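You operate a simulated robot arm through the tools that you are given. There is no shell and no other tool. Be economical: measure what you need, move in short steps, check, and stop when the job is done.

The job below is to be done with a simulated two-armed robot. You get a single attempt, and the scene is never put back.

Task
Take the black weight and leave it on the shelf under the pressing bench. Fetch the teal card and stand it on top of the black block. Press the length counter button three times. Put the yellow flag on top of the blue canister on the top of the pressing bench. Take the dusty purple roll and leave it on the grey card disc on the clear end of the checking bench. Push the table drawer shut. Take the tin cup and leave it on the top of the covered drum. Do these in any order. Set down upright: black weight, teal card.

The check looks at the end state, three seconds after you hand in, the way a careful person would. Anything else that was tipped, shoved, dropped, spilled or broken makes it a failure.

Robot
Two 6-joint arms with two-finger parallel grippers on one trunk, on a base that drives. Base frame: it is fixed to the floor where the robot stands at the start and does not move with it; the origin is under the middle of the robot, x ahead of it, y to its left, z up. Readings come in m, degrees, newtons and seconds.
The left shoulder is at the start at [0.28, 0.185, 1.03], the right one opposite. With the tool pointing down near the work surface each hand reaches from about 0.26 to 0.58 m from the robot's upright axis, wherever it stands, measured 20 degrees to its own side. Places, roughly: black block (9x6x3 cm) [-1.6, 1, 0.2]; black weight [0.75, 0, 0.75]; blue canister (5x5x9 cm) [0.6, 0.9, 0.8]; card disc (14x14x1 cm) [-2.7, 0.9, 0.8]; dusty purple roll (6x6x4 cm) [-2.9, 1, 0.8]; length counter button [-2, 0.9, 0.9]; shelf under the pressing bench [0.6, 0.6, 0.3]; table drawer [-3.5, 0, 0.7]; teal card [-1, 1, 0.75]; tin cup (6x6x6 cm) [-4.5, -4.2, 1]; top of the covered drum (24x24 cm) [-3.7, -2.86, 0.48]; yellow flag (3x2x6 cm) [-2.2, 1.1, 0.9]. Payload 1.57 kg a hand.
The tool frame of a hand sits at the grasp point between the pads (the TCP): z along the fingers, y along the line on which they close. The tips reach 0.03 m beyond it. Largest opening 0.08 m; finger width 0.017, thickness 0.012; the body of the gripper, 0.04 by 0.082 m, starts 0.08 m behind the TCP.
Orientation is that of the tool frame in the base frame, as a unit quaternion [w, x, y, z]. With the fingers straight down and closing along the base's y, the tool's x points along the base's -x, its y along +y and its z along -z.

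Tools
- The arms move only by the tool arm_command. It takes "left_targets", "right_targets" or both (then of equal length, played together; a hand with none holds still); each is a list of rows, each a list of 3 entries, a list of its own where there are three numbers: the turn, a rotation vector about the tool's x, y, z in rad, then the shift along the tool's x, y, z in m, then the opening, from 0 (shut) to 1 (fully open). In form: [[[ax, ay, az], [tx, ty, tz], fingers], ...]. A call has 1 to 8 rows; each row shifts and turns the commanded pose from where the row before left it, along the tool's axes as they then stand. Rows are played at 5 a second. More than 0.05 m and 8.6 degrees between two rows, or a gripper value outside its range, and nothing of the call is played. Where a pose cannot be reached the arm comes as near as it can. A force on the tool above 40 N (or 10 N above the force at the start of the call, whichever is more), or a blocked arm, ends the call early, and 0.2 s more pass. Each finger travels about 0.153 m/s and halts on what it meets, pressing with about 43 N; the grip force reading is that of the motor and also rises with nothing between the fingers. The clock runs only during rows and for 0.2 s after the last one: add rows that do not move to give the fingers time. It gives the time, the measured TCP pose, the force on the tool (base axes), the opening and the grip force at its end, in the units of the frame above (readings bear some noise), with the torque about the TCP (base axes, N m) and any sound that the robot's microphone picked up.
- Cameras (640 x 400 px; columns grow to the right, rows downward): "scene" is now at [0.2099, 0.0554, 1.4639]; the picture's right is [0.72, -0.70, 0.00], its down [-0.55, -0.56, -0.62] and it looks along [0.43, 0.44, -0.79] (base axes); focal length 266 px, centre (320, 200). "left" rides on the left gripper at [0.072, 0.007, -0.122] in its tool frame; the picture's right is [-0.09, 1.00, 0.00], its down [-0.84, -0.08, -0.54] and it looks along [-0.54, -0.05, 0.84] (tool axes); focal length 238 px, centre (320, 200). "right" rides on the right gripper at [0.072, -0.007, -0.122] in its tool frame; the picture's right is [0.09, 1.00, 0.00], its down [-0.84, 0.08, -0.54] and it looks along [-0.54, 0.05, 0.84] (tool axes); focal length 238 px, centre (320, 200). There is no depth. A picture from a camera that has moved, and an enlarged one, comes with that camera's place and axes in the base frame and with its lens.
- get_image(camera): a new picture of that camera. It takes no simulated time.
- slide_trunk(by): slides the trunk up (or, below 0, down) by that many m; the arms and the scene camera ride with it, the base frame stays. It gives what a move gives, with no picture.
- drive_base(legs): drives the robot by 1 to 6 legs, each [ahead, turn to the left] in m and degrees, along the robot's own axes; the way and the turn of a leg run together, so that a leg with both is an arc; at most 1.5 m and 180 degrees a leg. The arms and the cameras ride along, it lands a little off, and it stops where it bumps. It gives what a move gives.
- head_to(pan, tilt): turns the head with the scene camera to pan (to the left, within 86 degrees either way) and tilt (down, from -29 to 69), counted from straight ahead of the robot. It gives what a move gives.
- zoom(camera, box): a new picture of the part [left, top, right, bottom] of that camera's present view, enlarged. It takes no simulated time.
- job_done(): hands the job in; it is judged then, once.

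Go step by step. Nothing tells you exact positions but the pictures and the camera data: compare them with the known pose of the tool, close in by small moves and look again before you grip or let go. The budget is 186 turns and 154 pictures, counting those below and the enlarged ones. Unless the task says otherwise, let go and move clear before handing in.

The tools are called after "Request:" as a command line: name --argument value ..., lists and objects as JSON in quotes. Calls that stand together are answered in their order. arm_command: Moves the arms, as the interface text tells. Its arguments: {"type":"object","properties":{"left_targets":{"type":"array","items":{"type":"array"}},"right_targets":{"type":"array","items":{"type":"array"}}},"required":[]} The other tools are called the same way: slide_trunk (by) slides the trunk up or down; drive_base (legs) drives the base; head_to (pan, tilt) turns the head that bears the scene camera; get_image (camera) takes a picture; zoom (camera, box) takes an enlarged picture of a part of a camera's view; job_done () hands the job in.

At the start:

```text
clock: 0.0
left_position: [0.3415, 0.47, 1.1014]
left_orientation: [-0.001, 0.0, 1.0, 0.0]
left_contact_force: [0.1, 0.7, 1.1]
left_torque: [-0.04, -0.01, 0.0]
left_finger_gap: 0.0802
left_finger_force: 0.0
right_position: [0.5358, 0.1012, 1.1565]
right_orientation: [0.0, 0.0, 1.0, 0.0]
right_contact_force: [0.2, 0.3, 0.4]
right_torque: [0.03, -0.05, 0.01]
right_finger_gap: 0.08
right_finger_force: 0.1
trunk travel left (down, up): [-0.725, 0.265]
robot x, y, heading: [-0.0041, -0.0032, -0.2]
head pan, tilt: [45.7, 51.9]
```

scene: 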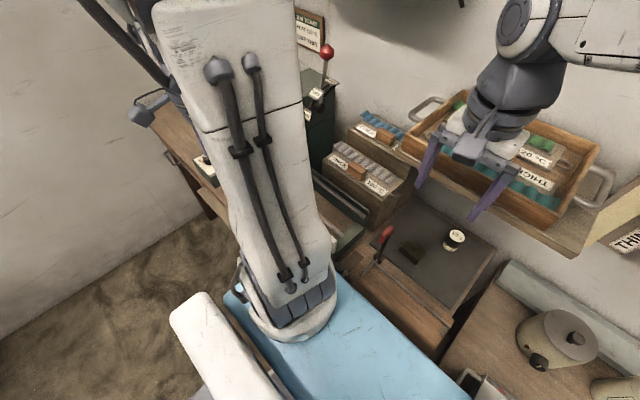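
right: 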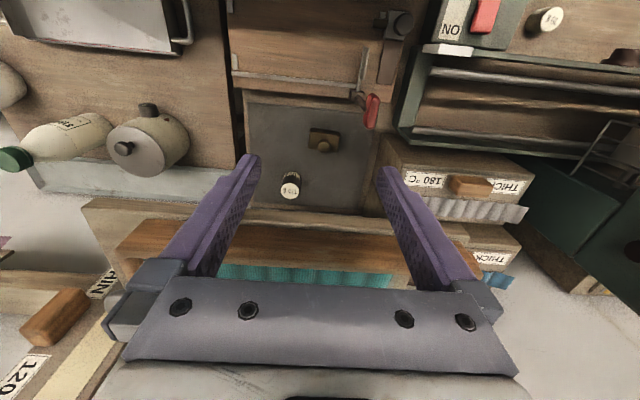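
left: 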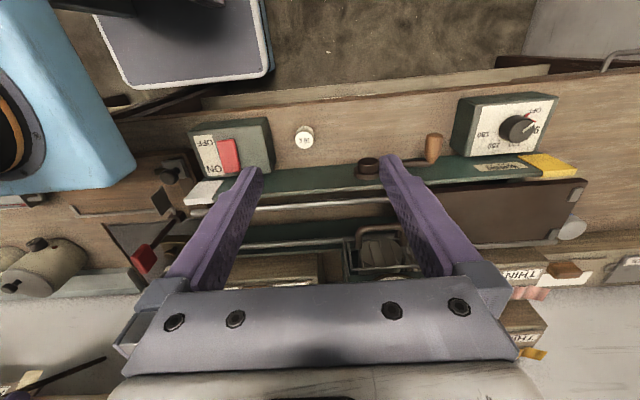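

I see a bench ahead of me with a dark plate that carries a small canister and a dark object. I'll look around with the head to get the lie of the scene first.

Request:
head_to --pan 0 --tilt 45

Request:
get_image --camera "scene"

Request:
head_to --pan 80 --tilt 30

Request:
get_image --camera "scene"

```text
clock: 1.1
left_position: [0.3412, 0.4694, 1.1017]
left_orientation: [0.0, 0.0, 1.0, 0.0]
left_contact_force: [-0.3, -0.2, -0.2]
left_torque: [0.0, 0.04, -0.02]
left_finger_gap: 0.0799
left_finger_force: 0.0
right_position: [0.5365, 0.1019, 1.1564]
right_orientation: [0.0, 0.0, 1.0, 0.0]
right_contact_force: [1.4, -0.5, 0.1]
right_torque: [-0.01, -0.02, -0.01]
right_finger_gap: 0.08
right_finger_force: 0.2
trunk travel left (down, up): [-0.725, 0.265]
robot x, y, heading: [-0.0008, 0.0001, 0.0]
head pan, tilt: [0.0, 45.0]
```

```text
150 pictures are left
camera scene: at [0.2387, 0.0017, 1.4734], right [0.0, -1.0, 0.0], down [-0.71, 0.0, -0.71], along [0.71, 0.0, -0.71], focal length 266 px, centre (320, 200)
```

scene: 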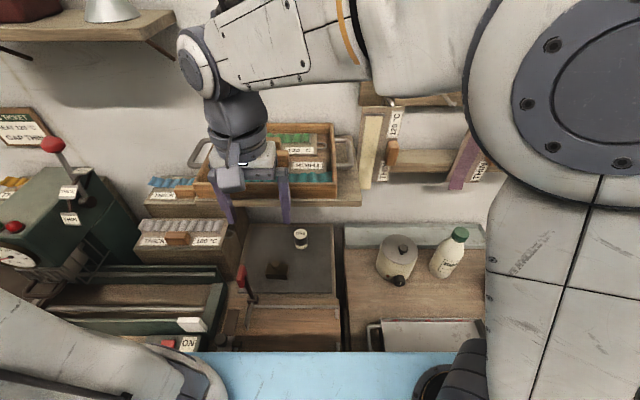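

```text
clock: 2.7
left_position: [0.3412, 0.47, 1.1019]
left_orientation: [0.0, -0.001, 1.0, 0.001]
left_contact_force: [-0.6, -0.4, 0.4]
left_torque: [0.03, -0.01, -0.02]
left_finger_gap: 0.0801
left_finger_force: 0.0
right_position: [0.5366, 0.1027, 1.1562]
right_orientation: [0.0, 0.0, 1.0, -0.001]
right_contact_force: [0.3, 0.2, -0.2]
right_torque: [0.0, -0.03, 0.0]
right_finger_gap: 0.08
right_finger_force: 0.1
trunk travel left (down, up): [-0.725, 0.265]
robot x, y, heading: [-0.0023, 0.0007, -0.3]
head pan, tilt: [80.0, 30.0]
```

```text
149 pictures are left
camera scene: at [0.1732, 0.0906, 1.496], right [0.98, -0.17, 0.0], down [-0.09, -0.49, -0.87], along [0.15, 0.85, -0.5], focal length 266 px, centre (320, 200)
```

scene: 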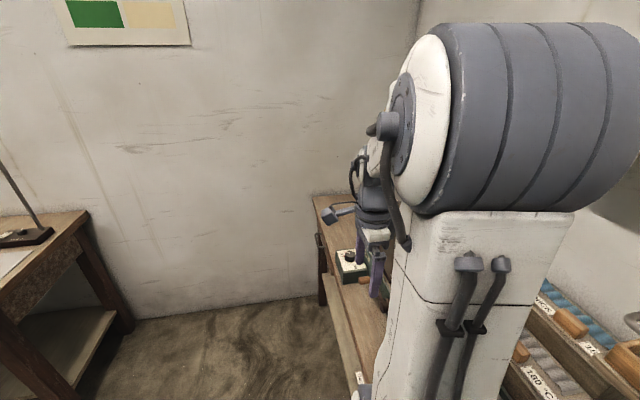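

The dark plate ahead carries a labelled black cylinder and a brown block. I'll zoom in on them and on the pressing bench.

Request:
zoom --camera "right" --box '[230, 80, 400, 220]'

Request:
zoom --camera "left" --box '[150, 80, 600, 300]'

```text
2.86 times, centred on (315, 150) of right
camera zoom: at [0.465, 0.0964, 1.2783], right [-0.09, 1.0, 0.0], down [0.84, 0.08, 0.54], along [0.54, 0.05, -0.84], focal length 681 px, centre (334, 343)
```

zoom: 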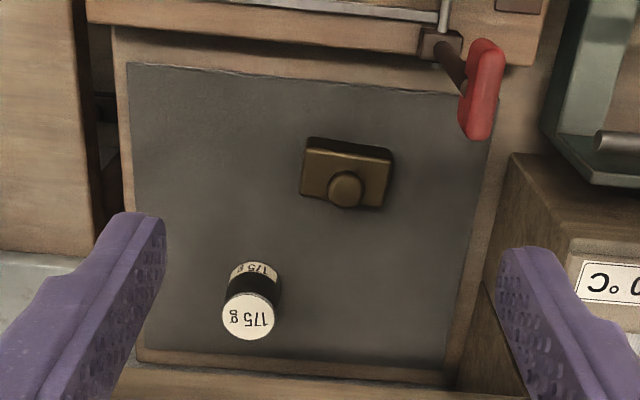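

```text
1.42 times, centred on (375, 190) of left
camera zoom: at [0.2701, 0.4753, 1.2237], right [0.09, 1.0, 0.0], down [0.84, -0.08, 0.54], along [0.54, -0.05, -0.84], focal length 339 px, centre (242, 214)
```

zoom: 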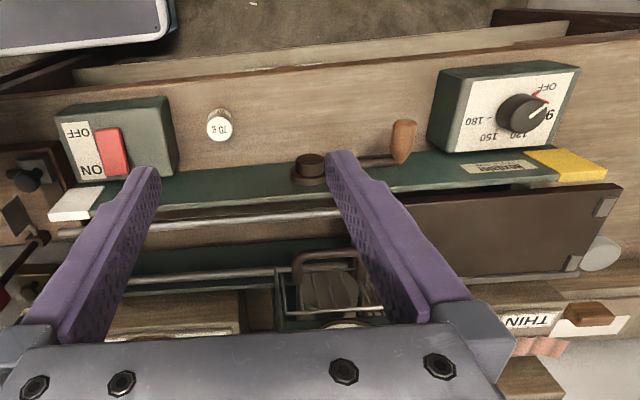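

The black 175 g weight stands at about [0.766, 0.055, 0.75]. It's beyond the reach given from here, so I'll look down ahead to see how near I can drive.

Request:
head_to --pan 0 --tilt 69

Request:
get_image --camera "scene"

Request:
head_to --pan 40 --tilt 60

Request:
get_image --camera "scene"

```text
clock: 4.2
left_position: [0.3411, 0.4699, 1.1014]
left_orientation: [0.0, 0.0, 1.0, 0.0]
left_contact_force: [0.0, 0.7, -0.5]
left_torque: [0.05, -0.01, -0.04]
left_finger_gap: 0.08
left_finger_force: 0.1
right_position: [0.5378, 0.1011, 1.1556]
right_orientation: [0.0, 0.0, 1.0, 0.0]
right_contact_force: [0.4, 0.3, -0.7]
right_torque: [-0.01, 0.01, -0.01]
right_finger_gap: 0.0801
right_finger_force: 0.1
trunk travel left (down, up): [-0.725, 0.265]
robot x, y, heading: [0.0011, -0.0009, 0.0]
head pan, tilt: [0.0, 68.8]
```

```text
146 pictures are left
camera scene: at [0.2133, 0.0016, 1.4446], right [0.0, -1.0, 0.0], down [-0.93, 0.0, -0.36], along [0.36, 0.0, -0.93], focal length 266 px, centre (320, 200)
```

scene: 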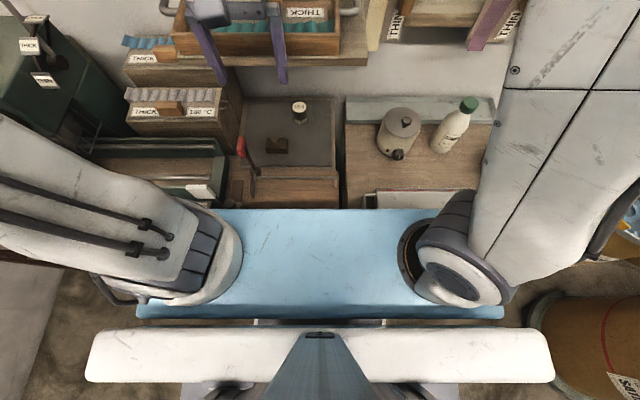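

```text
clock: 5.3
left_position: [0.3405, 0.4693, 1.102]
left_orientation: [0.001, 0.0, 1.0, 0.0]
left_contact_force: [0.6, -0.1, 0.0]
left_torque: [0.0, -0.02, 0.02]
left_finger_gap: 0.0799
left_finger_force: 0.0
right_position: [0.537, 0.1014, 1.1564]
right_orientation: [0.0, 0.0, 1.0, 0.0]
right_contact_force: [0.4, 0.1, -0.9]
right_torque: [0.02, 0.0, 0.01]
right_finger_gap: 0.0799
right_finger_force: 0.0
trunk travel left (down, up): [-0.725, 0.265]
robot x, y, heading: [-0.0004, 0.0003, 0.2]
head pan, tilt: [40.0, 60.0]
```

```text
145 pictures are left
camera scene: at [0.2085, 0.0444, 1.4539], right [0.64, -0.77, 0.0], down [-0.66, -0.56, -0.5], along [0.38, 0.32, -0.87], focal length 266 px, centre (320, 200)
```

scene: 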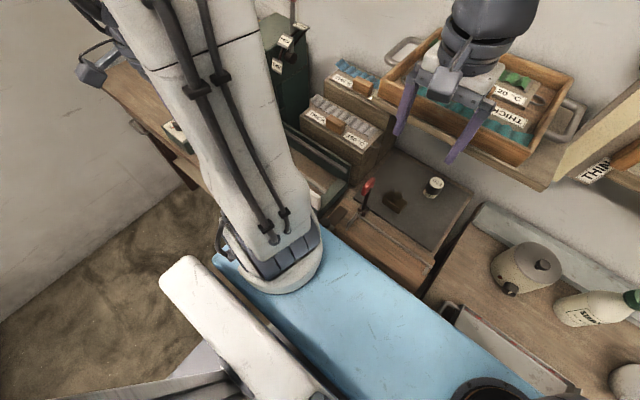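

The small baseline suggests a shelf with a tray overhangs the plate. I'll back off a little for parallax and a clearer view.

Request:
drive_base --legs '[[-0.35, 0]]'

Request:
head_to --pan 5 --tilt 40

Request:
get_image --camera "scene"

Request:
get_image --camera "right"

```text
clock: 7.5
left_position: [-0.0079, 0.4689, 1.1015]
left_orientation: [-0.001, 0.001, 1.0, 0.0]
left_contact_force: [0.0, -0.4, -0.1]
left_torque: [-0.02, 0.02, 0.0]
left_finger_gap: 0.0801
left_finger_force: 0.1
right_position: [0.1883, 0.1018, 1.1552]
right_orientation: [0.0, 0.001, 1.0, 0.0]
right_contact_force: [0.1, -0.6, 0.0]
right_torque: [0.01, 0.01, -0.01]
right_finger_gap: 0.0797
right_finger_force: 0.1
trunk travel left (down, up): [-0.725, 0.265]
robot x, y, heading: [-0.3501, -0.0015, -0.1]
head pan, tilt: [40.0, 60.0]
```

```text
clock: 8.5
left_position: [-0.0076, 0.4702, 1.1018]
left_orientation: [0.0, 0.001, 1.0, 0.0]
left_contact_force: [0.6, 0.8, 0.5]
left_torque: [0.03, -0.02, -0.02]
left_finger_gap: 0.0799
left_finger_force: 0.0
right_position: [0.187, 0.1017, 1.1549]
right_orientation: [-0.001, 0.001, 1.0, 0.0]
right_contact_force: [0.0, 1.2, 0.2]
right_torque: [-0.01, -0.02, 0.0]
right_finger_gap: 0.08
right_finger_force: 0.0
trunk travel left (down, up): [-0.725, 0.265]
robot x, y, heading: [-0.3521, -0.0054, -0.1]
head pan, tilt: [5.0, 40.0]
```

```text
144 pictures are left
camera scene: at [-0.1075, 0.009, 1.4806], right [0.09, -1.0, 0.0], down [-0.64, -0.06, -0.77], along [0.76, 0.07, -0.64], focal length 266 px, centre (320, 200)
```

scene: 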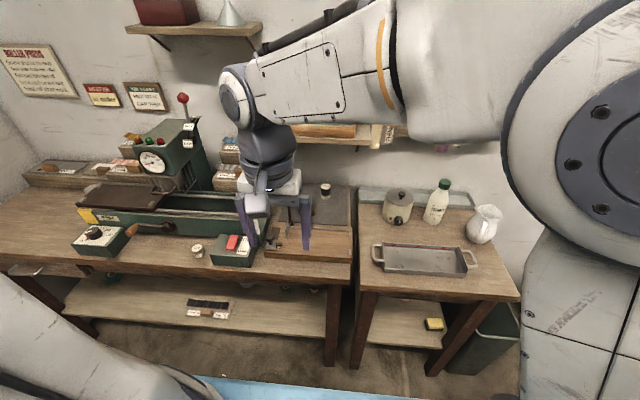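

```text
143 pictures are left
camera right: at [0.1156, 0.0961, 1.2783], right [-0.09, 1.0, 0.0], down [0.84, 0.08, 0.54], along [0.54, 0.05, -0.84], focal length 238 px, centre (320, 200)
```

right: 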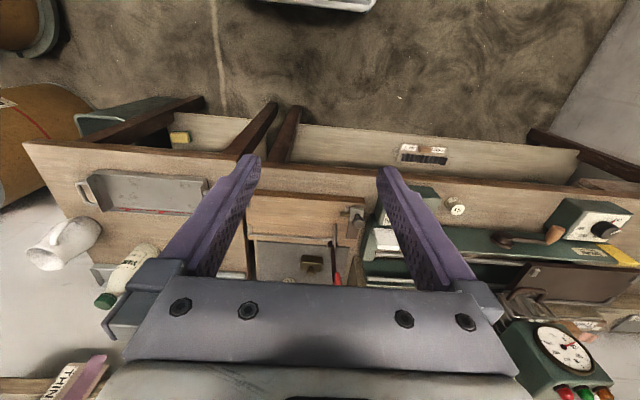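

A good overview: pressing bench at left with its shelf below, wall shelf above. I'll zoom for accurate pixel readings.

Request:
zoom --camera "scene" --box '[220, 100, 420, 225]'

Request:
zoom --camera "scene" --box '[0, 120, 260, 350]'

```text
3.20 times, centred on (320, 162) of scene
camera zoom: at [-0.1075, 0.009, 1.4806], right [0.09, -1.0, 0.0], down [-0.64, -0.06, -0.77], along [0.76, 0.07, -0.64], focal length 851 px, centre (320, 320)
```

zoom: 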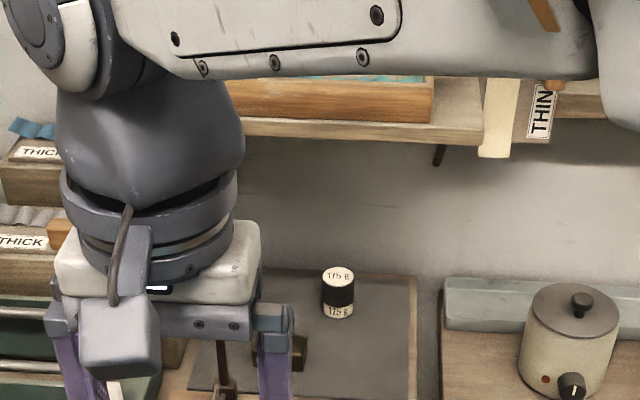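

```text
1.74 times, centred on (130, 235) of scene
camera zoom: at [-0.1075, 0.009, 1.4806], right [0.09, -1.0, 0.0], down [-0.64, -0.06, -0.77], along [0.76, 0.07, -0.64], focal length 463 px, centre (650, 139)
```

zoom: 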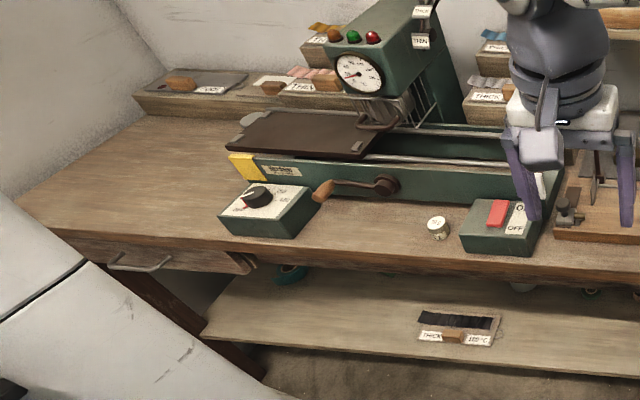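

The weight stands at about (0.705, 0.058), z 0.82–0.865, under a wall shelf whose front is x≈0.58, z≈1.12. So I'll pitch the right hand forward to approach it obliquely from the front, while still backed off.

Request:
arm_command --right_targets '[[[0, 0, 0], [-0.05, 0, 0], 1], [[0, 0, 0], [-0.05, 0, 0], 1], [[0, 0, 0], [-0.04, 0, 0], 1], [[0, -0.148, 0], [0, 0, 0], 1], [[0, -0.148, 0], [0, 0, 0], 1], [[0, -0.148, 0], [0, 0, 0], 1], [[0, -0.148, 0], [0, 0, 0], 1], [[0, -0.148, 0], [0, 0, 0], 1]]'

Request:
arm_command --right_targets '[[[0, -0.148, 0], [0, 0, 0], 1], [[0, -0.148, 0], [0, 0, 0], 1], [[0, 0, 0], [0, 0, 0], 1]]'

Request:
get_image --camera "scene"

Request:
get_image --camera "right"

```text
clock: 10.3
left_position: [-0.0082, 0.4691, 1.1011]
left_orientation: [0.0, 0.001, 1.0, 0.0]
left_contact_force: [-0.1, 0.3, 0.2]
left_torque: [0.0, 0.06, 0.02]
left_finger_gap: 0.0801
left_finger_force: 0.1
right_position: [0.3262, 0.1016, 1.1543]
right_orientation: [0.363, 0.0, 0.932, 0.001]
right_contact_force: [-0.8, 0.4, -0.6]
right_torque: [-0.01, 0.0, 0.01]
right_finger_gap: 0.0801
right_finger_force: 0.1
trunk travel left (down, up): [-0.725, 0.265]
robot x, y, heading: [-0.3514, -0.0001, -0.3]
head pan, tilt: [5.0, 40.0]
```

```text
clock: 11.1
left_position: [-0.0089, 0.4692, 1.1023]
left_orientation: [0.0, 0.001, 1.0, 0.0]
left_contact_force: [0.6, 0.4, -0.6]
left_torque: [-0.02, 0.01, -0.02]
left_finger_gap: 0.0799
left_finger_force: 0.0
right_position: [0.3265, 0.1011, 1.1554]
right_orientation: [0.495, 0.0, 0.869, 0.001]
right_contact_force: [0.2, -0.3, 0.2]
right_torque: [-0.01, 0.01, 0.01]
right_finger_gap: 0.08
right_finger_force: 0.1
trunk travel left (down, up): [-0.725, 0.265]
robot x, y, heading: [-0.3506, -0.0022, 0.1]
head pan, tilt: [5.0, 40.0]
```

```text
140 pictures are left
camera scene: at [-0.1075, 0.009, 1.4807], right [0.09, -1.0, 0.0], down [-0.64, -0.06, -0.77], along [0.76, 0.07, -0.64], focal length 266 px, centre (320, 200)
```

scene: 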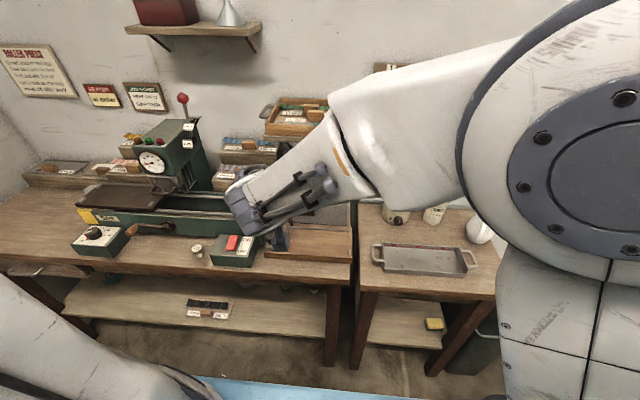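

```text
139 pictures are left
camera right: at [0.1857, 0.0961, 1.1566], right [-0.05, 1.0, -0.08], down [-0.04, 0.08, 1.0], along [1.0, 0.05, 0.04], focal length 238 px, centre (320, 200)
```

right: 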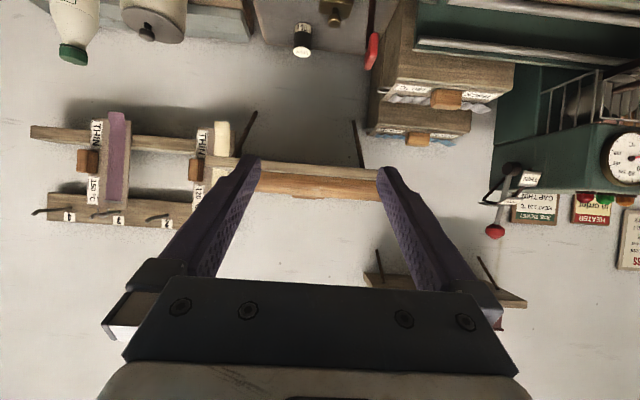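

Reading agrees: weight at (0.705, 0.057), top ≈0.865. I'll set the pitch to about 45° and lower the hand to z≈0.95 in front of the bench before driving in.

Request:
arm_command --right_targets '[[[0, 0.125, 0], [0, 0, 0], 1], [[0, 0.125, 0], [0, 0, 0], 1], [[0, 0, 0], [0.029, -0.0086, 0.029], 1], [[0, 0, 0], [0.029, -0.0086, 0.029], 1], [[0, 0, 0], [0.029, -0.0086, 0.029], 1], [[0, 0, 0], [0.029, -0.0086, 0.029], 1], [[0, 0, 0], [0.029, -0.0086, 0.029], 1], [[0, 0, 0], [0, 0, 0], 1]]'

Request:
drive_base --legs '[[0.27, 0]]'

Request:
get_image --camera "right"

Request:
get_image --camera "scene"

```text
clock: 12.9
left_position: [-0.008, 0.4696, 1.1015]
left_orientation: [0.0, 0.001, 1.0, -0.001]
left_contact_force: [0.6, -0.5, -0.2]
left_torque: [0.0, 0.04, 0.0]
left_finger_gap: 0.0801
left_finger_force: 0.1
right_position: [0.327, 0.0586, 0.9495]
right_orientation: [0.383, 0.001, 0.924, -0.001]
right_contact_force: [0.1, 0.6, -0.4]
right_torque: [0.02, 0.01, 0.03]
right_finger_gap: 0.08
right_finger_force: 0.1
trunk travel left (down, up): [-0.725, 0.265]
robot x, y, heading: [-0.3517, 0.0024, -0.1]
head pan, tilt: [5.0, 40.0]
```

```text
clock: 14.8
left_position: [0.2625, 0.4676, 1.1021]
left_orientation: [0.0, 0.002, 1.0, 0.0]
left_contact_force: [-0.7, 0.2, -0.8]
left_torque: [0.03, -0.03, 0.0]
left_finger_gap: 0.08
left_finger_force: 0.1
right_position: [0.5963, 0.0576, 0.9512]
right_orientation: [0.383, 0.002, 0.924, -0.001]
right_contact_force: [-0.7, 0.0, -0.1]
right_torque: [-0.02, 0.0, 0.01]
right_finger_gap: 0.0799
right_finger_force: 0.0
trunk travel left (down, up): [-0.725, 0.265]
robot x, y, heading: [-0.079, -0.0033, 0.0]
head pan, tilt: [5.0, 40.0]
```

```text
138 pictures are left
camera right: at [0.4603, 0.0509, 0.9864], right [-0.06, 1.0, -0.07], down [0.21, 0.08, 0.98], along [0.98, 0.05, -0.21], focal length 238 px, centre (320, 200)
```

right: 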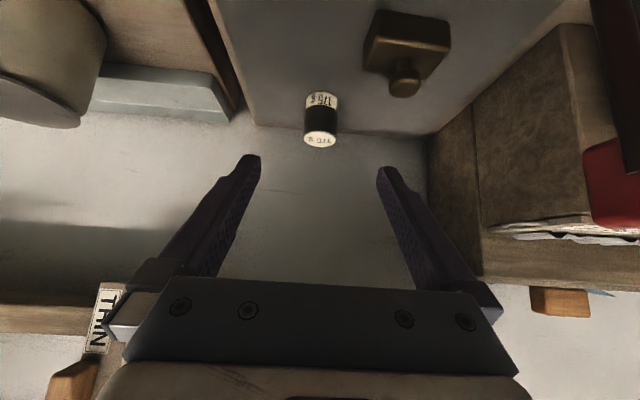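

```text
137 pictures are left
camera scene: at [0.1623, 0.0078, 1.4808], right [0.08, -1.0, 0.0], down [-0.64, -0.05, -0.77], along [0.76, 0.06, -0.64], focal length 266 px, centre (320, 200)
```

scene: 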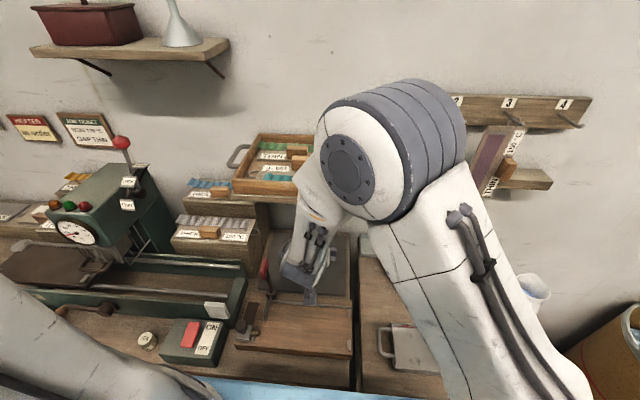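

The weight lies straight ahead between the fingers at (0.703, 0.057). Advancing along the fingers.

Request:
arm_command --right_targets '[[[0, 0, 0], [-0.003, 0, 0.0475], 1], [[0, 0, 0], [-0.003, 0, 0.0475], 1], [[0, 0, 0], [-0.003, 0, 0.047], 1], [[0, 0, 0], [0, 0, 0], 1]]'

Request:
get_image --camera "right"

```text
clock: 15.8
left_position: [0.2632, 0.4676, 1.1014]
left_orientation: [0.0, 0.002, 1.0, 0.001]
left_contact_force: [0.6, 0.6, -1.0]
left_torque: [-0.01, 0.02, -0.02]
left_finger_gap: 0.0801
left_finger_force: 0.0
right_position: [0.7053, 0.0557, 0.8563]
right_orientation: [0.383, 0.002, 0.924, -0.001]
right_contact_force: [0.7, -0.5, 0.8]
right_torque: [0.0, 0.02, -0.03]
right_finger_gap: 0.0803
right_finger_force: 0.0
trunk travel left (down, up): [-0.725, 0.265]
robot x, y, heading: [-0.0802, -0.0004, -0.1]
head pan, tilt: [5.0, 40.0]
```

```text
136 pictures are left
camera right: at [0.5678, 0.0505, 0.8922], right [-0.06, 1.0, -0.07], down [0.21, 0.08, 0.98], along [0.98, 0.05, -0.21], focal length 238 px, centre (320, 200)
```

right: 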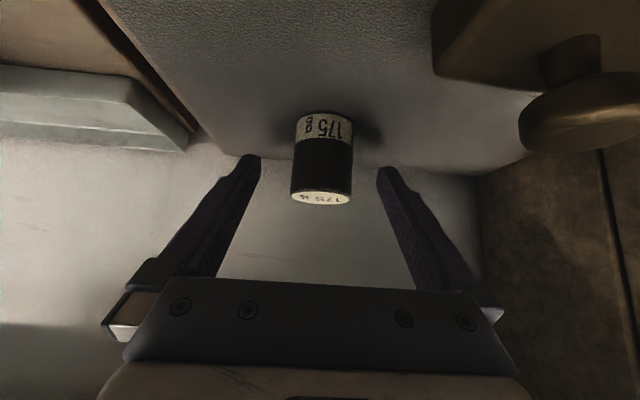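

The weight is about 1.5 cm further ahead than the TCP. I'll nudge forward along the fingers and close.

Request:
arm_command --right_targets '[[[0, 0, 0], [-0.002, 0.001, 0.021], 1], [[0, 0, 0], [0, 0, 0], 1], [[0, 0, 0], [0, 0, 0], 0.3], [[0, 0, 0], [0, 0, 0], 0.0], [[0, 0, 0], [0, 0, 0], 0.0], [[0, 0, 0], [0, 0, 0], 0.0]]'

Request:
get_image --camera "right"

```text
clock: 17.2
left_position: [0.2637, 0.4681, 1.1022]
left_orientation: [0.0, 0.001, 1.0, 0.0]
left_contact_force: [-0.2, 0.2, 0.9]
left_torque: [0.0, 0.0, 0.02]
left_finger_gap: 0.0799
left_finger_force: 0.0
right_position: [0.7193, 0.0559, 0.8425]
right_orientation: [0.383, 0.002, 0.924, -0.001]
right_contact_force: [0.9, 0.2, -0.4]
right_torque: [0.02, -0.03, -0.01]
right_finger_gap: 0.0389
right_finger_force: 43.3
trunk travel left (down, up): [-0.725, 0.265]
robot x, y, heading: [-0.0804, -0.0007, -0.2]
head pan, tilt: [5.0, 40.0]
```

```text
135 pictures are left
camera right: at [0.5835, 0.0515, 0.8788], right [-0.06, 1.0, -0.07], down [0.21, 0.08, 0.97], along [0.98, 0.05, -0.21], focal length 238 px, centre (320, 200)
```

right: 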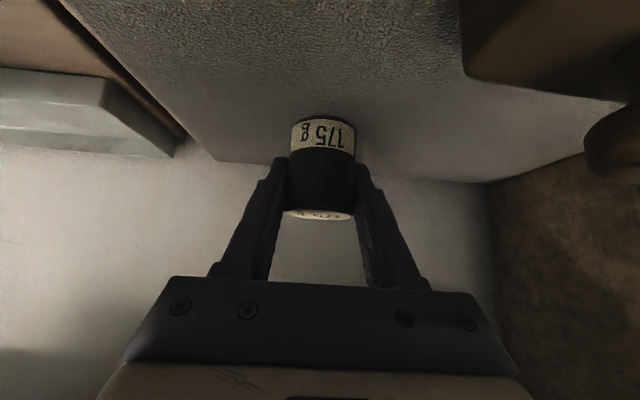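

Gripped at 39 mm. I'll lift it, back out from under the shelf, then lower the trunk for the lower shelf.

Request:
arm_command --right_targets '[[[0, 0, 0], [-0.02, 0, -0.02], 0], [[0, 0, 0], [-0.021, 0, -0.021], 0], [[0, 0, 0], [0, 0, 0], 0]]'

Request:
drive_base --legs '[[-0.55, 0]]'

Request:
slide_trunk --by -0.45

Request:
head_to --pan 15 --tilt 25

Request:
get_image --camera "scene"

Request:
get_image --camera "right"

```text
clock: 18.0
left_position: [0.2628, 0.4674, 1.1024]
left_orientation: [0.0, 0.002, 1.0, 0.0]
left_contact_force: [-0.6, 0.0, 1.2]
left_torque: [0.03, -0.05, -0.01]
left_finger_gap: 0.08
left_finger_force: 0.1
right_position: [0.7198, 0.0575, 0.9011]
right_orientation: [0.382, 0.001, 0.924, -0.001]
right_contact_force: [-0.4, -0.2, -2.8]
right_torque: [-0.02, -0.03, 0.03]
right_finger_gap: 0.0391
right_finger_force: 43.2
trunk travel left (down, up): [-0.725, 0.265]
robot x, y, heading: [-0.0788, 0.0029, -0.1]
head pan, tilt: [5.0, 40.0]
```

```text
clock: 21.2
left_position: [-0.2864, 0.4703, 1.1022]
left_orientation: [0.0, 0.001, 1.0, -0.001]
left_contact_force: [1.0, -0.6, 0.1]
left_torque: [-0.04, 0.01, -0.01]
left_finger_gap: 0.08
left_finger_force: 0.0
right_position: [0.1702, 0.0586, 0.9004]
right_orientation: [0.382, 0.002, 0.924, -0.001]
right_contact_force: [0.0, 0.3, -2.1]
right_torque: [0.02, -0.02, 0.01]
right_finger_gap: 0.039
right_finger_force: 42.9
trunk travel left (down, up): [-0.725, 0.265]
robot x, y, heading: [-0.6302, -0.0013, -0.3]
head pan, tilt: [5.0, 40.0]
```

```text
refused: -0.45 is not a number from -0.4 to 0.4
```

```text
clock: 22.0
left_position: [-0.2861, 0.4693, 1.1012]
left_orientation: [0.0, 0.002, 1.0, 0.0]
left_contact_force: [-0.2, 0.7, 0.3]
left_torque: [0.0, 0.01, 0.02]
left_finger_gap: 0.0797
left_finger_force: 0.0
right_position: [0.17, 0.0588, 0.9006]
right_orientation: [0.383, 0.002, 0.924, -0.001]
right_contact_force: [-0.5, -0.3, -0.9]
right_torque: [0.01, 0.02, 0.0]
right_finger_gap: 0.0391
right_finger_force: 42.6
trunk travel left (down, up): [-0.725, 0.265]
robot x, y, heading: [-0.6324, 0.0027, -0.1]
head pan, tilt: [15.0, 25.0]
```

```text
134 pictures are left
camera scene: at [-0.3827, 0.0261, 1.5039], right [0.25, -0.97, 0.0], down [-0.41, -0.11, -0.91], along [0.88, 0.23, -0.42], focal length 266 px, centre (320, 200)
```

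scene: 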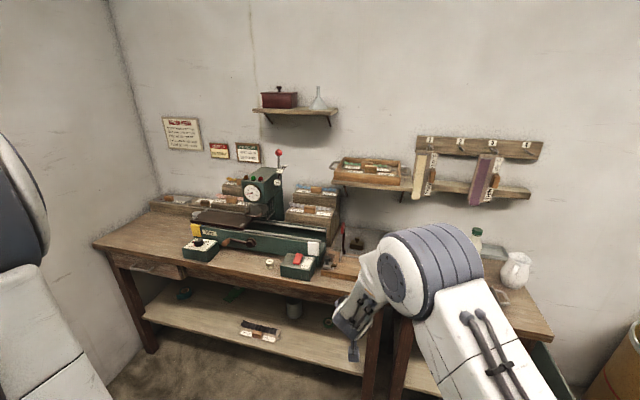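

```text
133 pictures are left
camera right: at [0.0337, 0.0532, 0.937], right [-0.06, 1.0, -0.07], down [0.21, 0.08, 0.97], along [0.98, 0.05, -0.21], focal length 238 px, centre (320, 200)
```

right: 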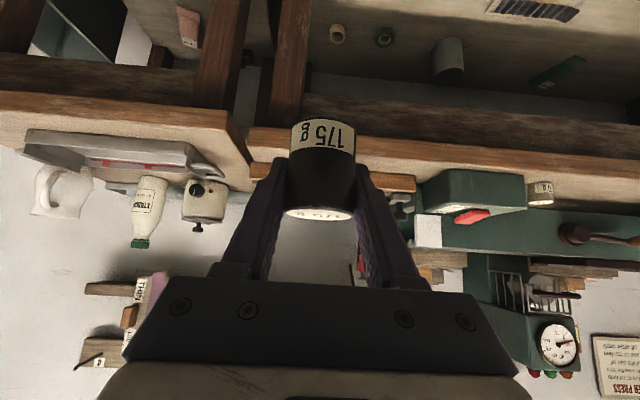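

I'll zoom on the pressing bench to find the blue canister and check the lower shelf.

Request:
zoom --camera "scene" --box '[90, 160, 350, 320]'

Request:
slide_trunk --by -0.4

Request:
get_image --camera "right"

Request:
get_image --camera "scene"

```text
2.46 times, centred on (220, 240) of scene
camera zoom: at [-0.3827, 0.0261, 1.5039], right [0.25, -0.97, 0.0], down [-0.41, -0.11, -0.91], along [0.88, 0.23, -0.42], focal length 655 px, centre (566, 102)
```

zoom: 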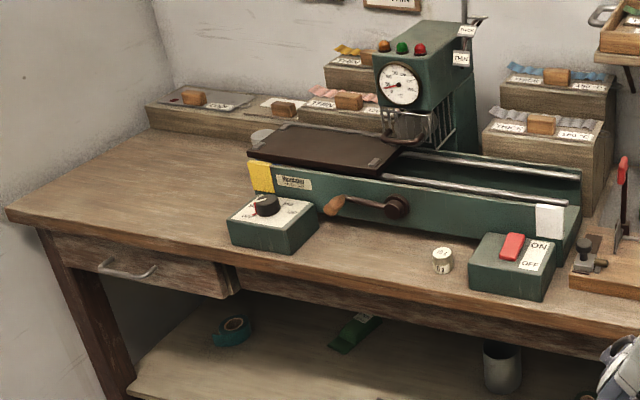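

```text
clock: 25.8
left_position: [-0.2862, 0.4698, 0.7018]
left_orientation: [0.0, 0.002, 1.0, 0.0]
left_contact_force: [0.2, -0.5, 0.4]
left_torque: [0.0, 0.01, -0.03]
left_finger_gap: 0.0801
left_finger_force: 0.1
right_position: [0.1709, 0.0573, 0.5005]
right_orientation: [0.383, 0.002, 0.924, -0.001]
right_contact_force: [0.3, 0.5, -2.0]
right_torque: [0.0, 0.01, -0.02]
right_finger_gap: 0.0391
right_finger_force: 42.6
trunk travel left (down, up): [-0.325, 0.665]
robot x, y, heading: [-0.6281, 0.0004, -0.2]
head pan, tilt: [15.0, 25.0]
```

```text
131 pictures are left
camera right: at [0.0336, 0.0532, 0.5371], right [-0.06, 1.0, -0.07], down [0.21, 0.08, 0.98], along [0.98, 0.05, -0.21], focal length 238 px, centre (320, 200)
```

right: 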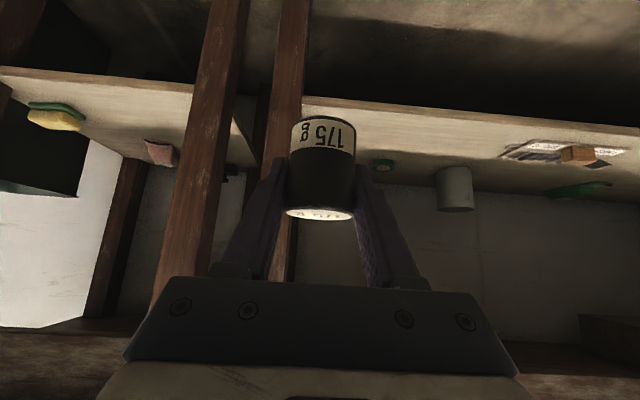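

```text
130 pictures are left
camera scene: at [-0.3827, 0.0261, 1.104], right [0.25, -0.97, 0.0], down [-0.41, -0.11, -0.91], along [0.88, 0.23, -0.42], focal length 266 px, centre (320, 200)
```

scene: 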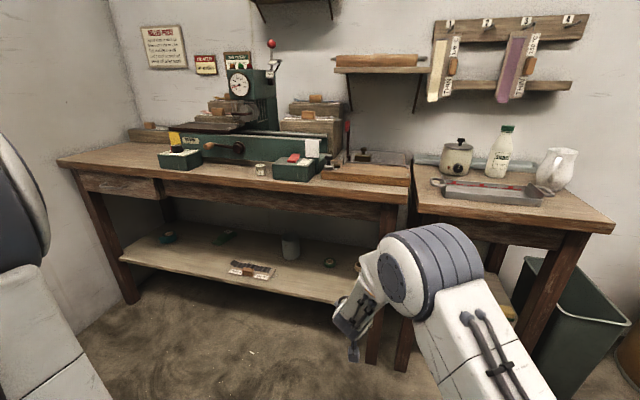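

The lower shelf lies at z≈0.33, front edge x≈0.34; a roll sits at (0.57, 0.23) and a can at (0.55, 0.39). I'll put the weight at about (0.44, 0.23): shift left, then drive in.

Request:
arm_command --right_targets '[[[0, 0, 0], [0, 0.044, 0], 0], [[0, 0, 0], [0, 0.044, 0], 0], [[0, 0, 0], [0, 0.044, 0], 0], [[0, 0, 0], [0, 0.044, 0], 0], [[0, 0, 0], [0, 0, 0], 0]]'

Request:
drive_base --legs '[[0.265, 0]]'

Request:
get_image --camera "right"

Request:
get_image --camera "scene"

```text
clock: 27.0
left_position: [-0.2866, 0.4702, 0.702]
left_orientation: [-0.001, 0.002, 1.0, 0.0]
left_contact_force: [-0.3, -0.1, -0.6]
left_torque: [0.01, 0.0, 0.01]
left_finger_gap: 0.0798
left_finger_force: 0.0
right_position: [0.1711, 0.2341, 0.4988]
right_orientation: [0.383, 0.002, 0.924, -0.002]
right_contact_force: [0.4, 0.6, -2.4]
right_torque: [0.02, -0.02, 0.01]
right_finger_gap: 0.0392
right_finger_force: 42.8
trunk travel left (down, up): [-0.325, 0.665]
robot x, y, heading: [-0.6326, -0.0001, -0.2]
head pan, tilt: [15.0, 25.0]
```

```text
clock: 28.9
left_position: [-0.0205, 0.4679, 0.7025]
left_orientation: [0.0, 0.002, 1.0, 0.0]
left_contact_force: [0.7, -0.5, 0.1]
left_torque: [0.04, 0.0, -0.04]
left_finger_gap: 0.0798
left_finger_force: 0.1
right_position: [0.4367, 0.2326, 0.4988]
right_orientation: [0.383, 0.002, 0.924, -0.001]
right_contact_force: [-0.9, 0.2, -0.7]
right_torque: [0.02, -0.01, 0.01]
right_finger_gap: 0.039
right_finger_force: 43.0
trunk travel left (down, up): [-0.325, 0.665]
robot x, y, heading: [-0.3622, 0.0059, -0.4]
head pan, tilt: [15.0, 25.0]
```

```text
129 pictures are left
camera right: at [0.3008, 0.228, 0.5357], right [-0.06, 1.0, -0.07], down [0.21, 0.08, 0.97], along [0.98, 0.05, -0.21], focal length 238 px, centre (320, 200)
```

right: 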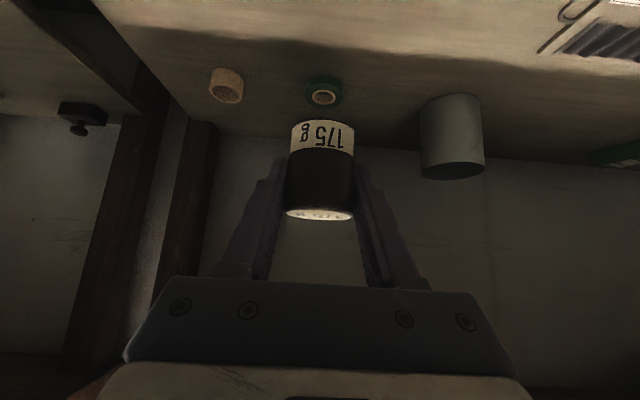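

```text
128 pictures are left
camera scene: at [-0.1164, 0.0251, 1.104], right [0.25, -0.97, 0.0], down [-0.41, -0.11, -0.91], along [0.88, 0.23, -0.42], focal length 266 px, centre (320, 200)
```

scene: 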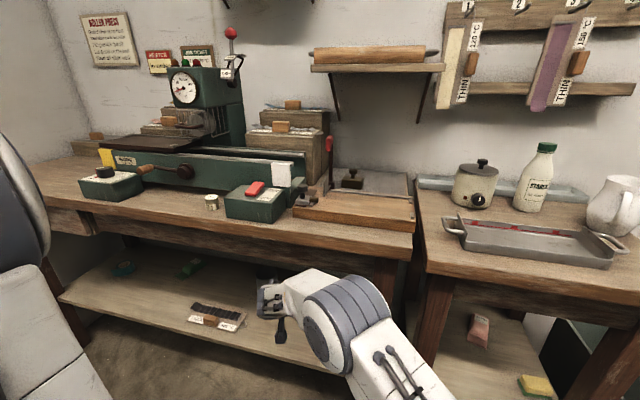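

Free space below. Lowering the weight straight down toward the shelf.

Request:
arm_command --right_targets '[[[0, 0, 0], [0.0275, 0, 0.0275], 0], [[0, 0, 0], [0.0275, 0, 0.0275], 0], [[0, 0, 0], [0.0275, 0, 0.0275], 0], [[0, 0, 0], [0, 0, 0], 0]]'

Request:
get_image --camera "right"

```text
clock: 29.9
left_position: [-0.0194, 0.469, 0.7016]
left_orientation: [0.0, 0.001, 1.0, 0.0]
left_contact_force: [-0.4, -0.7, 0.1]
left_torque: [-0.02, -0.01, 0.0]
left_finger_gap: 0.0801
left_finger_force: 0.1
right_position: [0.4363, 0.2335, 0.3834]
right_orientation: [0.382, 0.002, 0.924, -0.001]
right_contact_force: [-0.4, -0.3, -2.1]
right_torque: [-0.03, -0.03, -0.03]
right_finger_gap: 0.0391
right_finger_force: 43.1
trunk travel left (down, up): [-0.325, 0.665]
robot x, y, heading: [-0.3604, -0.0001, -0.3]
head pan, tilt: [15.0, 25.0]
```

```text
127 pictures are left
camera right: at [0.3004, 0.2286, 0.419], right [-0.06, 1.0, -0.07], down [0.21, 0.08, 0.98], along [0.98, 0.05, -0.21], focal length 238 px, centre (320, 200)
```

right: 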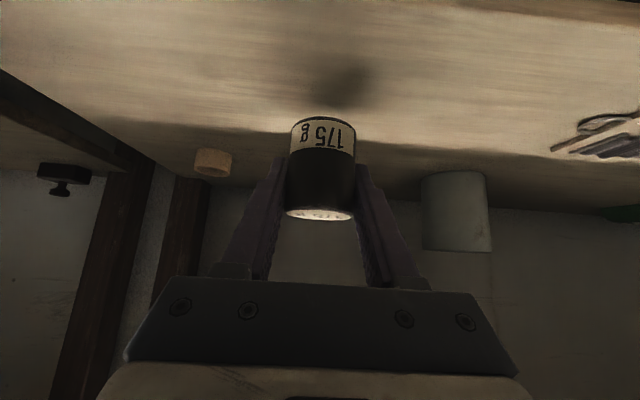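

The shadow shows a couple of centimetres left. Going down in small steps watching the force.

Request:
arm_command --right_targets '[[[0, 0, 0], [0.0042, 0, 0.0042], 0], [[0, 0, 0], [0.0042, 0, 0.0042], 0], [[0, 0, 0], [0, 0, 0], 0]]'

Request:
arm_command --right_targets '[[[0, 0, 0], [0.003, 0, 0.003], 0], [[0, 0, 0], [0, 0, 0], 0]]'

Request:
get_image --camera "right"

```text
clock: 30.7
left_position: [-0.0192, 0.4686, 0.7017]
left_orientation: [0.001, 0.001, 1.0, 0.0]
left_contact_force: [0.3, 0.0, -1.8]
left_torque: [-0.03, 0.03, -0.01]
left_finger_gap: 0.0799
left_finger_force: 0.1
right_position: [0.437, 0.2335, 0.3698]
right_orientation: [0.383, 0.0, 0.924, 0.001]
right_contact_force: [0.3, -0.2, -2.0]
right_torque: [-0.01, -0.03, -0.01]
right_finger_gap: 0.0391
right_finger_force: 43.0
trunk travel left (down, up): [-0.325, 0.665]
robot x, y, heading: [-0.3612, -0.0005, -0.1]
head pan, tilt: [15.0, 25.0]
```

```text
clock: 31.3
left_position: [-0.02, 0.4685, 0.7031]
left_orientation: [0.0, 0.001, 1.0, 0.0]
left_contact_force: [0.8, -0.1, -0.1]
left_torque: [0.03, 0.0, 0.01]
left_finger_gap: 0.08
left_finger_force: 0.1
right_position: [0.4368, 0.2333, 0.3664]
right_orientation: [0.383, 0.001, 0.924, -0.002]
right_contact_force: [1.4, -0.3, -2.5]
right_torque: [0.02, 0.01, 0.0]
right_finger_gap: 0.0389
right_finger_force: 43.0
trunk travel left (down, up): [-0.325, 0.665]
robot x, y, heading: [-0.3618, -0.0029, -0.2]
head pan, tilt: [15.0, 25.0]
```

```text
126 pictures are left
camera right: at [0.3006, 0.228, 0.4025], right [-0.06, 1.0, -0.07], down [0.21, 0.08, 0.97], along [0.98, 0.05, -0.21], focal length 238 px, centre (320, 200)
```

right: 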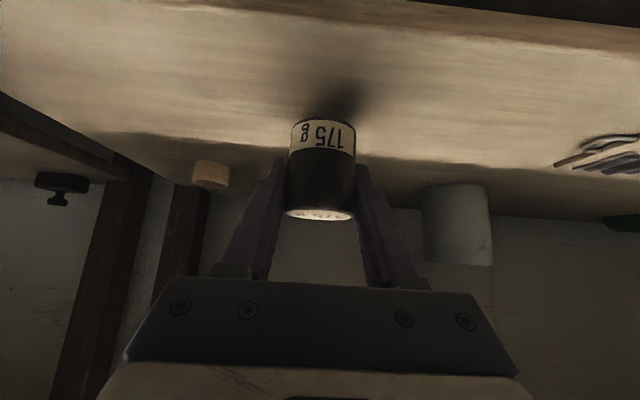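

Request:
arm_command --right_targets '[[[0, 0, 0], [0.0028, 0, 0.0028], 0], [[0, 0, 0], [0.0014, 0, 0.0014], 0], [[0, 0, 0], [0, 0, 0], 0]]'

Request:
arm_command --right_targets '[[[0, 0, 0], [0.0014, 0, 0.0014], 0], [[0, 0, 0], [0.0014, 0, 0.0014], 0], [[0, 0, 0], [0, 0, 0], 0]]'

Request:
get_image --camera "right"

```text
clock: 32.1
left_position: [-0.0205, 0.4693, 0.7018]
left_orientation: [0.0, 0.002, 1.0, 0.0]
left_contact_force: [-0.2, 0.8, -0.4]
left_torque: [0.0, 0.0, 0.03]
left_finger_gap: 0.0801
left_finger_force: 0.1
right_position: [0.4369, 0.2337, 0.3605]
right_orientation: [0.382, 0.002, 0.924, 0.0]
right_contact_force: [0.1, -0.7, -2.0]
right_torque: [0.05, -0.02, -0.02]
right_finger_gap: 0.039
right_finger_force: 42.9
trunk travel left (down, up): [-0.325, 0.665]
robot x, y, heading: [-0.3596, -0.0035, -0.3]
head pan, tilt: [15.0, 25.0]
```

```text
clock: 32.9
left_position: [-0.0198, 0.4695, 0.701]
left_orientation: [0.0, 0.001, 1.0, 0.0]
left_contact_force: [0.2, -0.1, 0.0]
left_torque: [-0.02, 0.02, 0.0]
left_finger_gap: 0.0802
left_finger_force: 0.0
right_position: [0.4376, 0.2339, 0.3562]
right_orientation: [0.383, 0.003, 0.924, -0.001]
right_contact_force: [-0.3, 0.1, -1.4]
right_torque: [0.0, 0.02, 0.02]
right_finger_gap: 0.0392
right_finger_force: 43.2
trunk travel left (down, up): [-0.325, 0.665]
robot x, y, heading: [-0.3627, -0.0039, -0.2]
head pan, tilt: [15.0, 25.0]
```

```text
125 pictures are left
camera right: at [0.3006, 0.2282, 0.3926], right [-0.06, 1.0, -0.07], down [0.21, 0.08, 0.97], along [0.98, 0.05, -0.21], focal length 238 px, centre (320, 200)
```

right: 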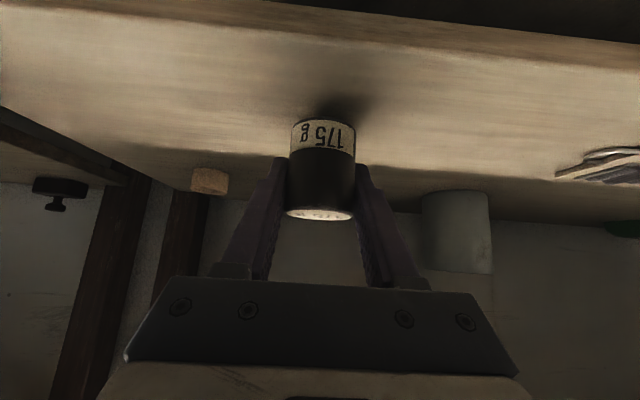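

Request:
arm_command --right_targets '[[[0, 0, 0], [0.0014, 0, 0.0014], 0], [[0, 0, 0], [0.0014, 0, 0.0014], 0], [[0, 0, 0], [0, 0, 0], 0]]'

Request:
arm_command --right_targets '[[[0, 0, 0], [0.0014, 0, 0.0014], 0], [[0, 0, 0], [0, 0, 0], 0]]'

Request:
get_image --camera "right"

```text
clock: 33.7
left_position: [-0.0206, 0.4691, 0.7024]
left_orientation: [0.0, 0.002, 1.0, 0.0]
left_contact_force: [-0.1, -0.3, -0.1]
left_torque: [0.0, -0.02, 0.02]
left_finger_gap: 0.0799
left_finger_force: 0.0
right_position: [0.4373, 0.2325, 0.3535]
right_orientation: [0.382, 0.001, 0.924, -0.001]
right_contact_force: [0.3, -0.2, -1.1]
right_torque: [0.01, -0.02, 0.04]
right_finger_gap: 0.0391
right_finger_force: 42.1
trunk travel left (down, up): [-0.325, 0.665]
robot x, y, heading: [-0.3658, 0.0036, -0.1]
head pan, tilt: [15.0, 25.0]
```

```text
clock: 34.3
left_position: [-0.0207, 0.4691, 0.7028]
left_orientation: [0.0, 0.002, 1.0, 0.0]
left_contact_force: [0.5, 0.4, 0.4]
left_torque: [0.0, -0.02, 0.04]
left_finger_gap: 0.0801
left_finger_force: 0.0
right_position: [0.4375, 0.2341, 0.3509]
right_orientation: [0.383, 0.002, 0.924, -0.001]
right_contact_force: [-0.3, 0.3, -1.3]
right_torque: [0.0, 0.0, 0.01]
right_finger_gap: 0.0392
right_finger_force: 43.0
trunk travel left (down, up): [-0.325, 0.665]
robot x, y, heading: [-0.3608, -0.0015, 0.0]
head pan, tilt: [15.0, 25.0]
```

```text
124 pictures are left
camera right: at [0.3009, 0.228, 0.3869], right [-0.06, 1.0, -0.07], down [0.21, 0.08, 0.97], along [0.98, 0.05, -0.21], focal length 238 px, centre (320, 200)
```

right: 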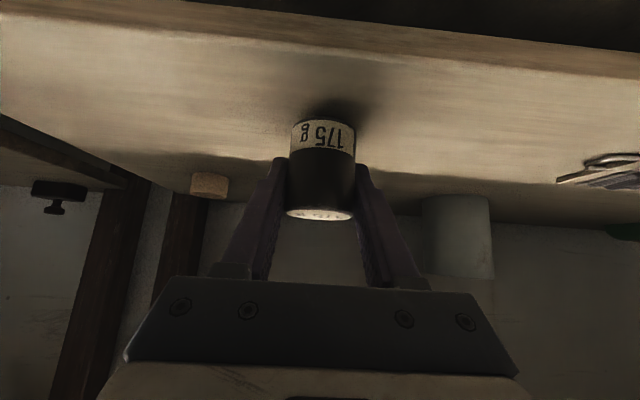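

Request:
arm_command --right_targets '[[[0, 0, 0], [0.0014, 0, 0.0014], 0], [[0, 0, 0], [0.0014, 0, 0.0014], 0], [[0, 0, 0], [0, 0, 0], 0]]'

Request:
arm_command --right_targets '[[[0, 0, 0], [0.0014, 0, 0.0014], 0], [[0, 0, 0], [0.0007, 0, 0.0007], 0], [[0, 0, 0], [0, 0, 0], 0]]'

Request:
get_image --camera "right"

```text
clock: 35.1
left_position: [-0.0202, 0.4687, 0.7011]
left_orientation: [-0.001, 0.002, 1.0, 0.0]
left_contact_force: [-0.2, 0.0, 0.3]
left_torque: [0.02, 0.05, -0.04]
left_finger_gap: 0.08
left_finger_force: 0.0
right_position: [0.4375, 0.2325, 0.3469]
right_orientation: [0.383, 0.002, 0.924, -0.001]
right_contact_force: [0.1, 0.6, -1.9]
right_torque: [0.01, 0.01, 0.02]
right_finger_gap: 0.0393
right_finger_force: 43.0
trunk travel left (down, up): [-0.325, 0.665]
robot x, y, heading: [-0.3624, 0.0023, -0.4]
head pan, tilt: [15.0, 25.0]
```

```text
clock: 35.9
left_position: [-0.0201, 0.468, 0.7024]
left_orientation: [0.0, 0.002, 1.0, 0.0]
left_contact_force: [0.0, -0.9, 0.1]
left_torque: [0.0, 0.02, -0.02]
left_finger_gap: 0.0801
left_finger_force: 0.0
right_position: [0.438, 0.2327, 0.3445]
right_orientation: [0.383, 0.001, 0.924, -0.001]
right_contact_force: [0.5, 0.2, -1.1]
right_torque: [-0.01, -0.03, 0.01]
right_finger_gap: 0.039
right_finger_force: 42.7
trunk travel left (down, up): [-0.325, 0.665]
robot x, y, heading: [-0.3619, -0.001, -0.4]
head pan, tilt: [15.0, 25.0]
```

```text
123 pictures are left
camera right: at [0.3009, 0.2281, 0.3804], right [-0.06, 1.0, -0.07], down [0.21, 0.08, 0.97], along [0.98, 0.05, -0.21], focal length 238 px, centre (320, 200)
```

right: 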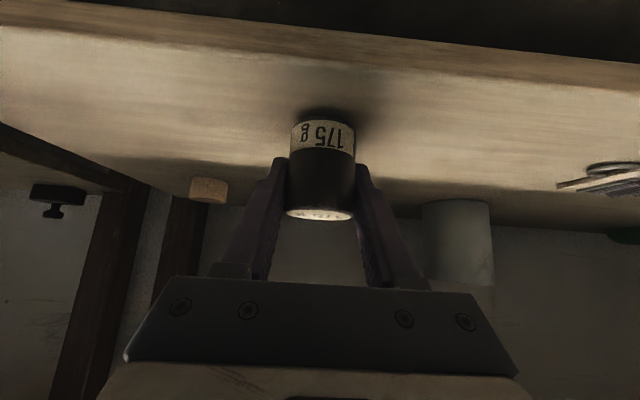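

Request:
arm_command --right_targets '[[[0, 0, 0], [0.0014, 0, 0.0014], 0], [[0, 0, 0], [0.0007, 0, 0.0007], 0], [[0, 0, 0], [0, 0, 0], 0]]'

Request:
arm_command --right_targets '[[[0, 0, 0], [0.0014, 0, 0.0014], 0], [[0, 0, 0], [0.0007, 0, 0.0007], 0], [[0, 0, 0], [0, 0, 0], 0]]'

Request:
zoom --camera "right" --box '[240, 60, 400, 160]'

```text
clock: 36.7
left_position: [-0.0206, 0.4694, 0.7031]
left_orientation: [0.001, 0.002, 1.0, 0.0]
left_contact_force: [-0.3, -0.2, 0.4]
left_torque: [0.0, 0.01, 0.0]
left_finger_gap: 0.0801
left_finger_force: 0.1
right_position: [0.4373, 0.2338, 0.341]
right_orientation: [0.383, 0.001, 0.924, -0.001]
right_contact_force: [-0.6, -0.1, -2.1]
right_torque: [-0.02, 0.0, 0.01]
right_finger_gap: 0.039
right_finger_force: 43.3
trunk travel left (down, up): [-0.325, 0.665]
robot x, y, heading: [-0.3664, 0.0032, -0.3]
head pan, tilt: [15.0, 25.0]
```

```text
clock: 37.5
left_position: [-0.02, 0.4686, 0.7023]
left_orientation: [0.0, 0.001, 1.0, 0.0]
left_contact_force: [0.3, 0.4, -0.7]
left_torque: [0.01, 0.01, -0.02]
left_finger_gap: 0.08
left_finger_force: 0.1
right_position: [0.4377, 0.2324, 0.3376]
right_orientation: [0.383, 0.002, 0.924, -0.001]
right_contact_force: [-0.1, -0.4, -1.6]
right_torque: [-0.02, -0.04, -0.01]
right_finger_gap: 0.039
right_finger_force: 43.0
trunk travel left (down, up): [-0.325, 0.665]
robot x, y, heading: [-0.3627, 0.0028, -0.1]
head pan, tilt: [15.0, 25.0]
```

```text
4.00 times, centred on (320, 110) of right
camera zoom: at [0.3005, 0.228, 0.3745], right [-0.06, 1.0, -0.07], down [0.21, 0.08, 0.97], along [0.98, 0.05, -0.21], focal length 953 px, centre (320, 560)
```

zoom: 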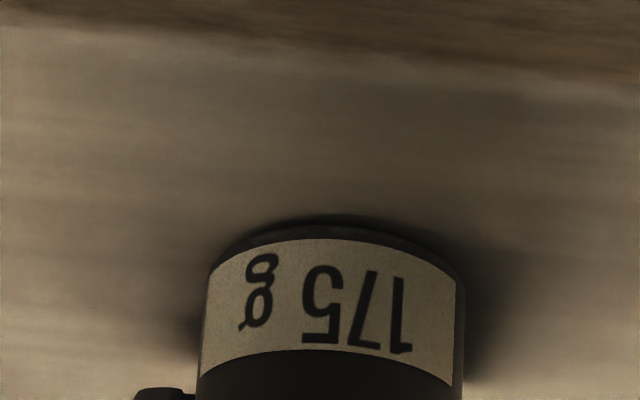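

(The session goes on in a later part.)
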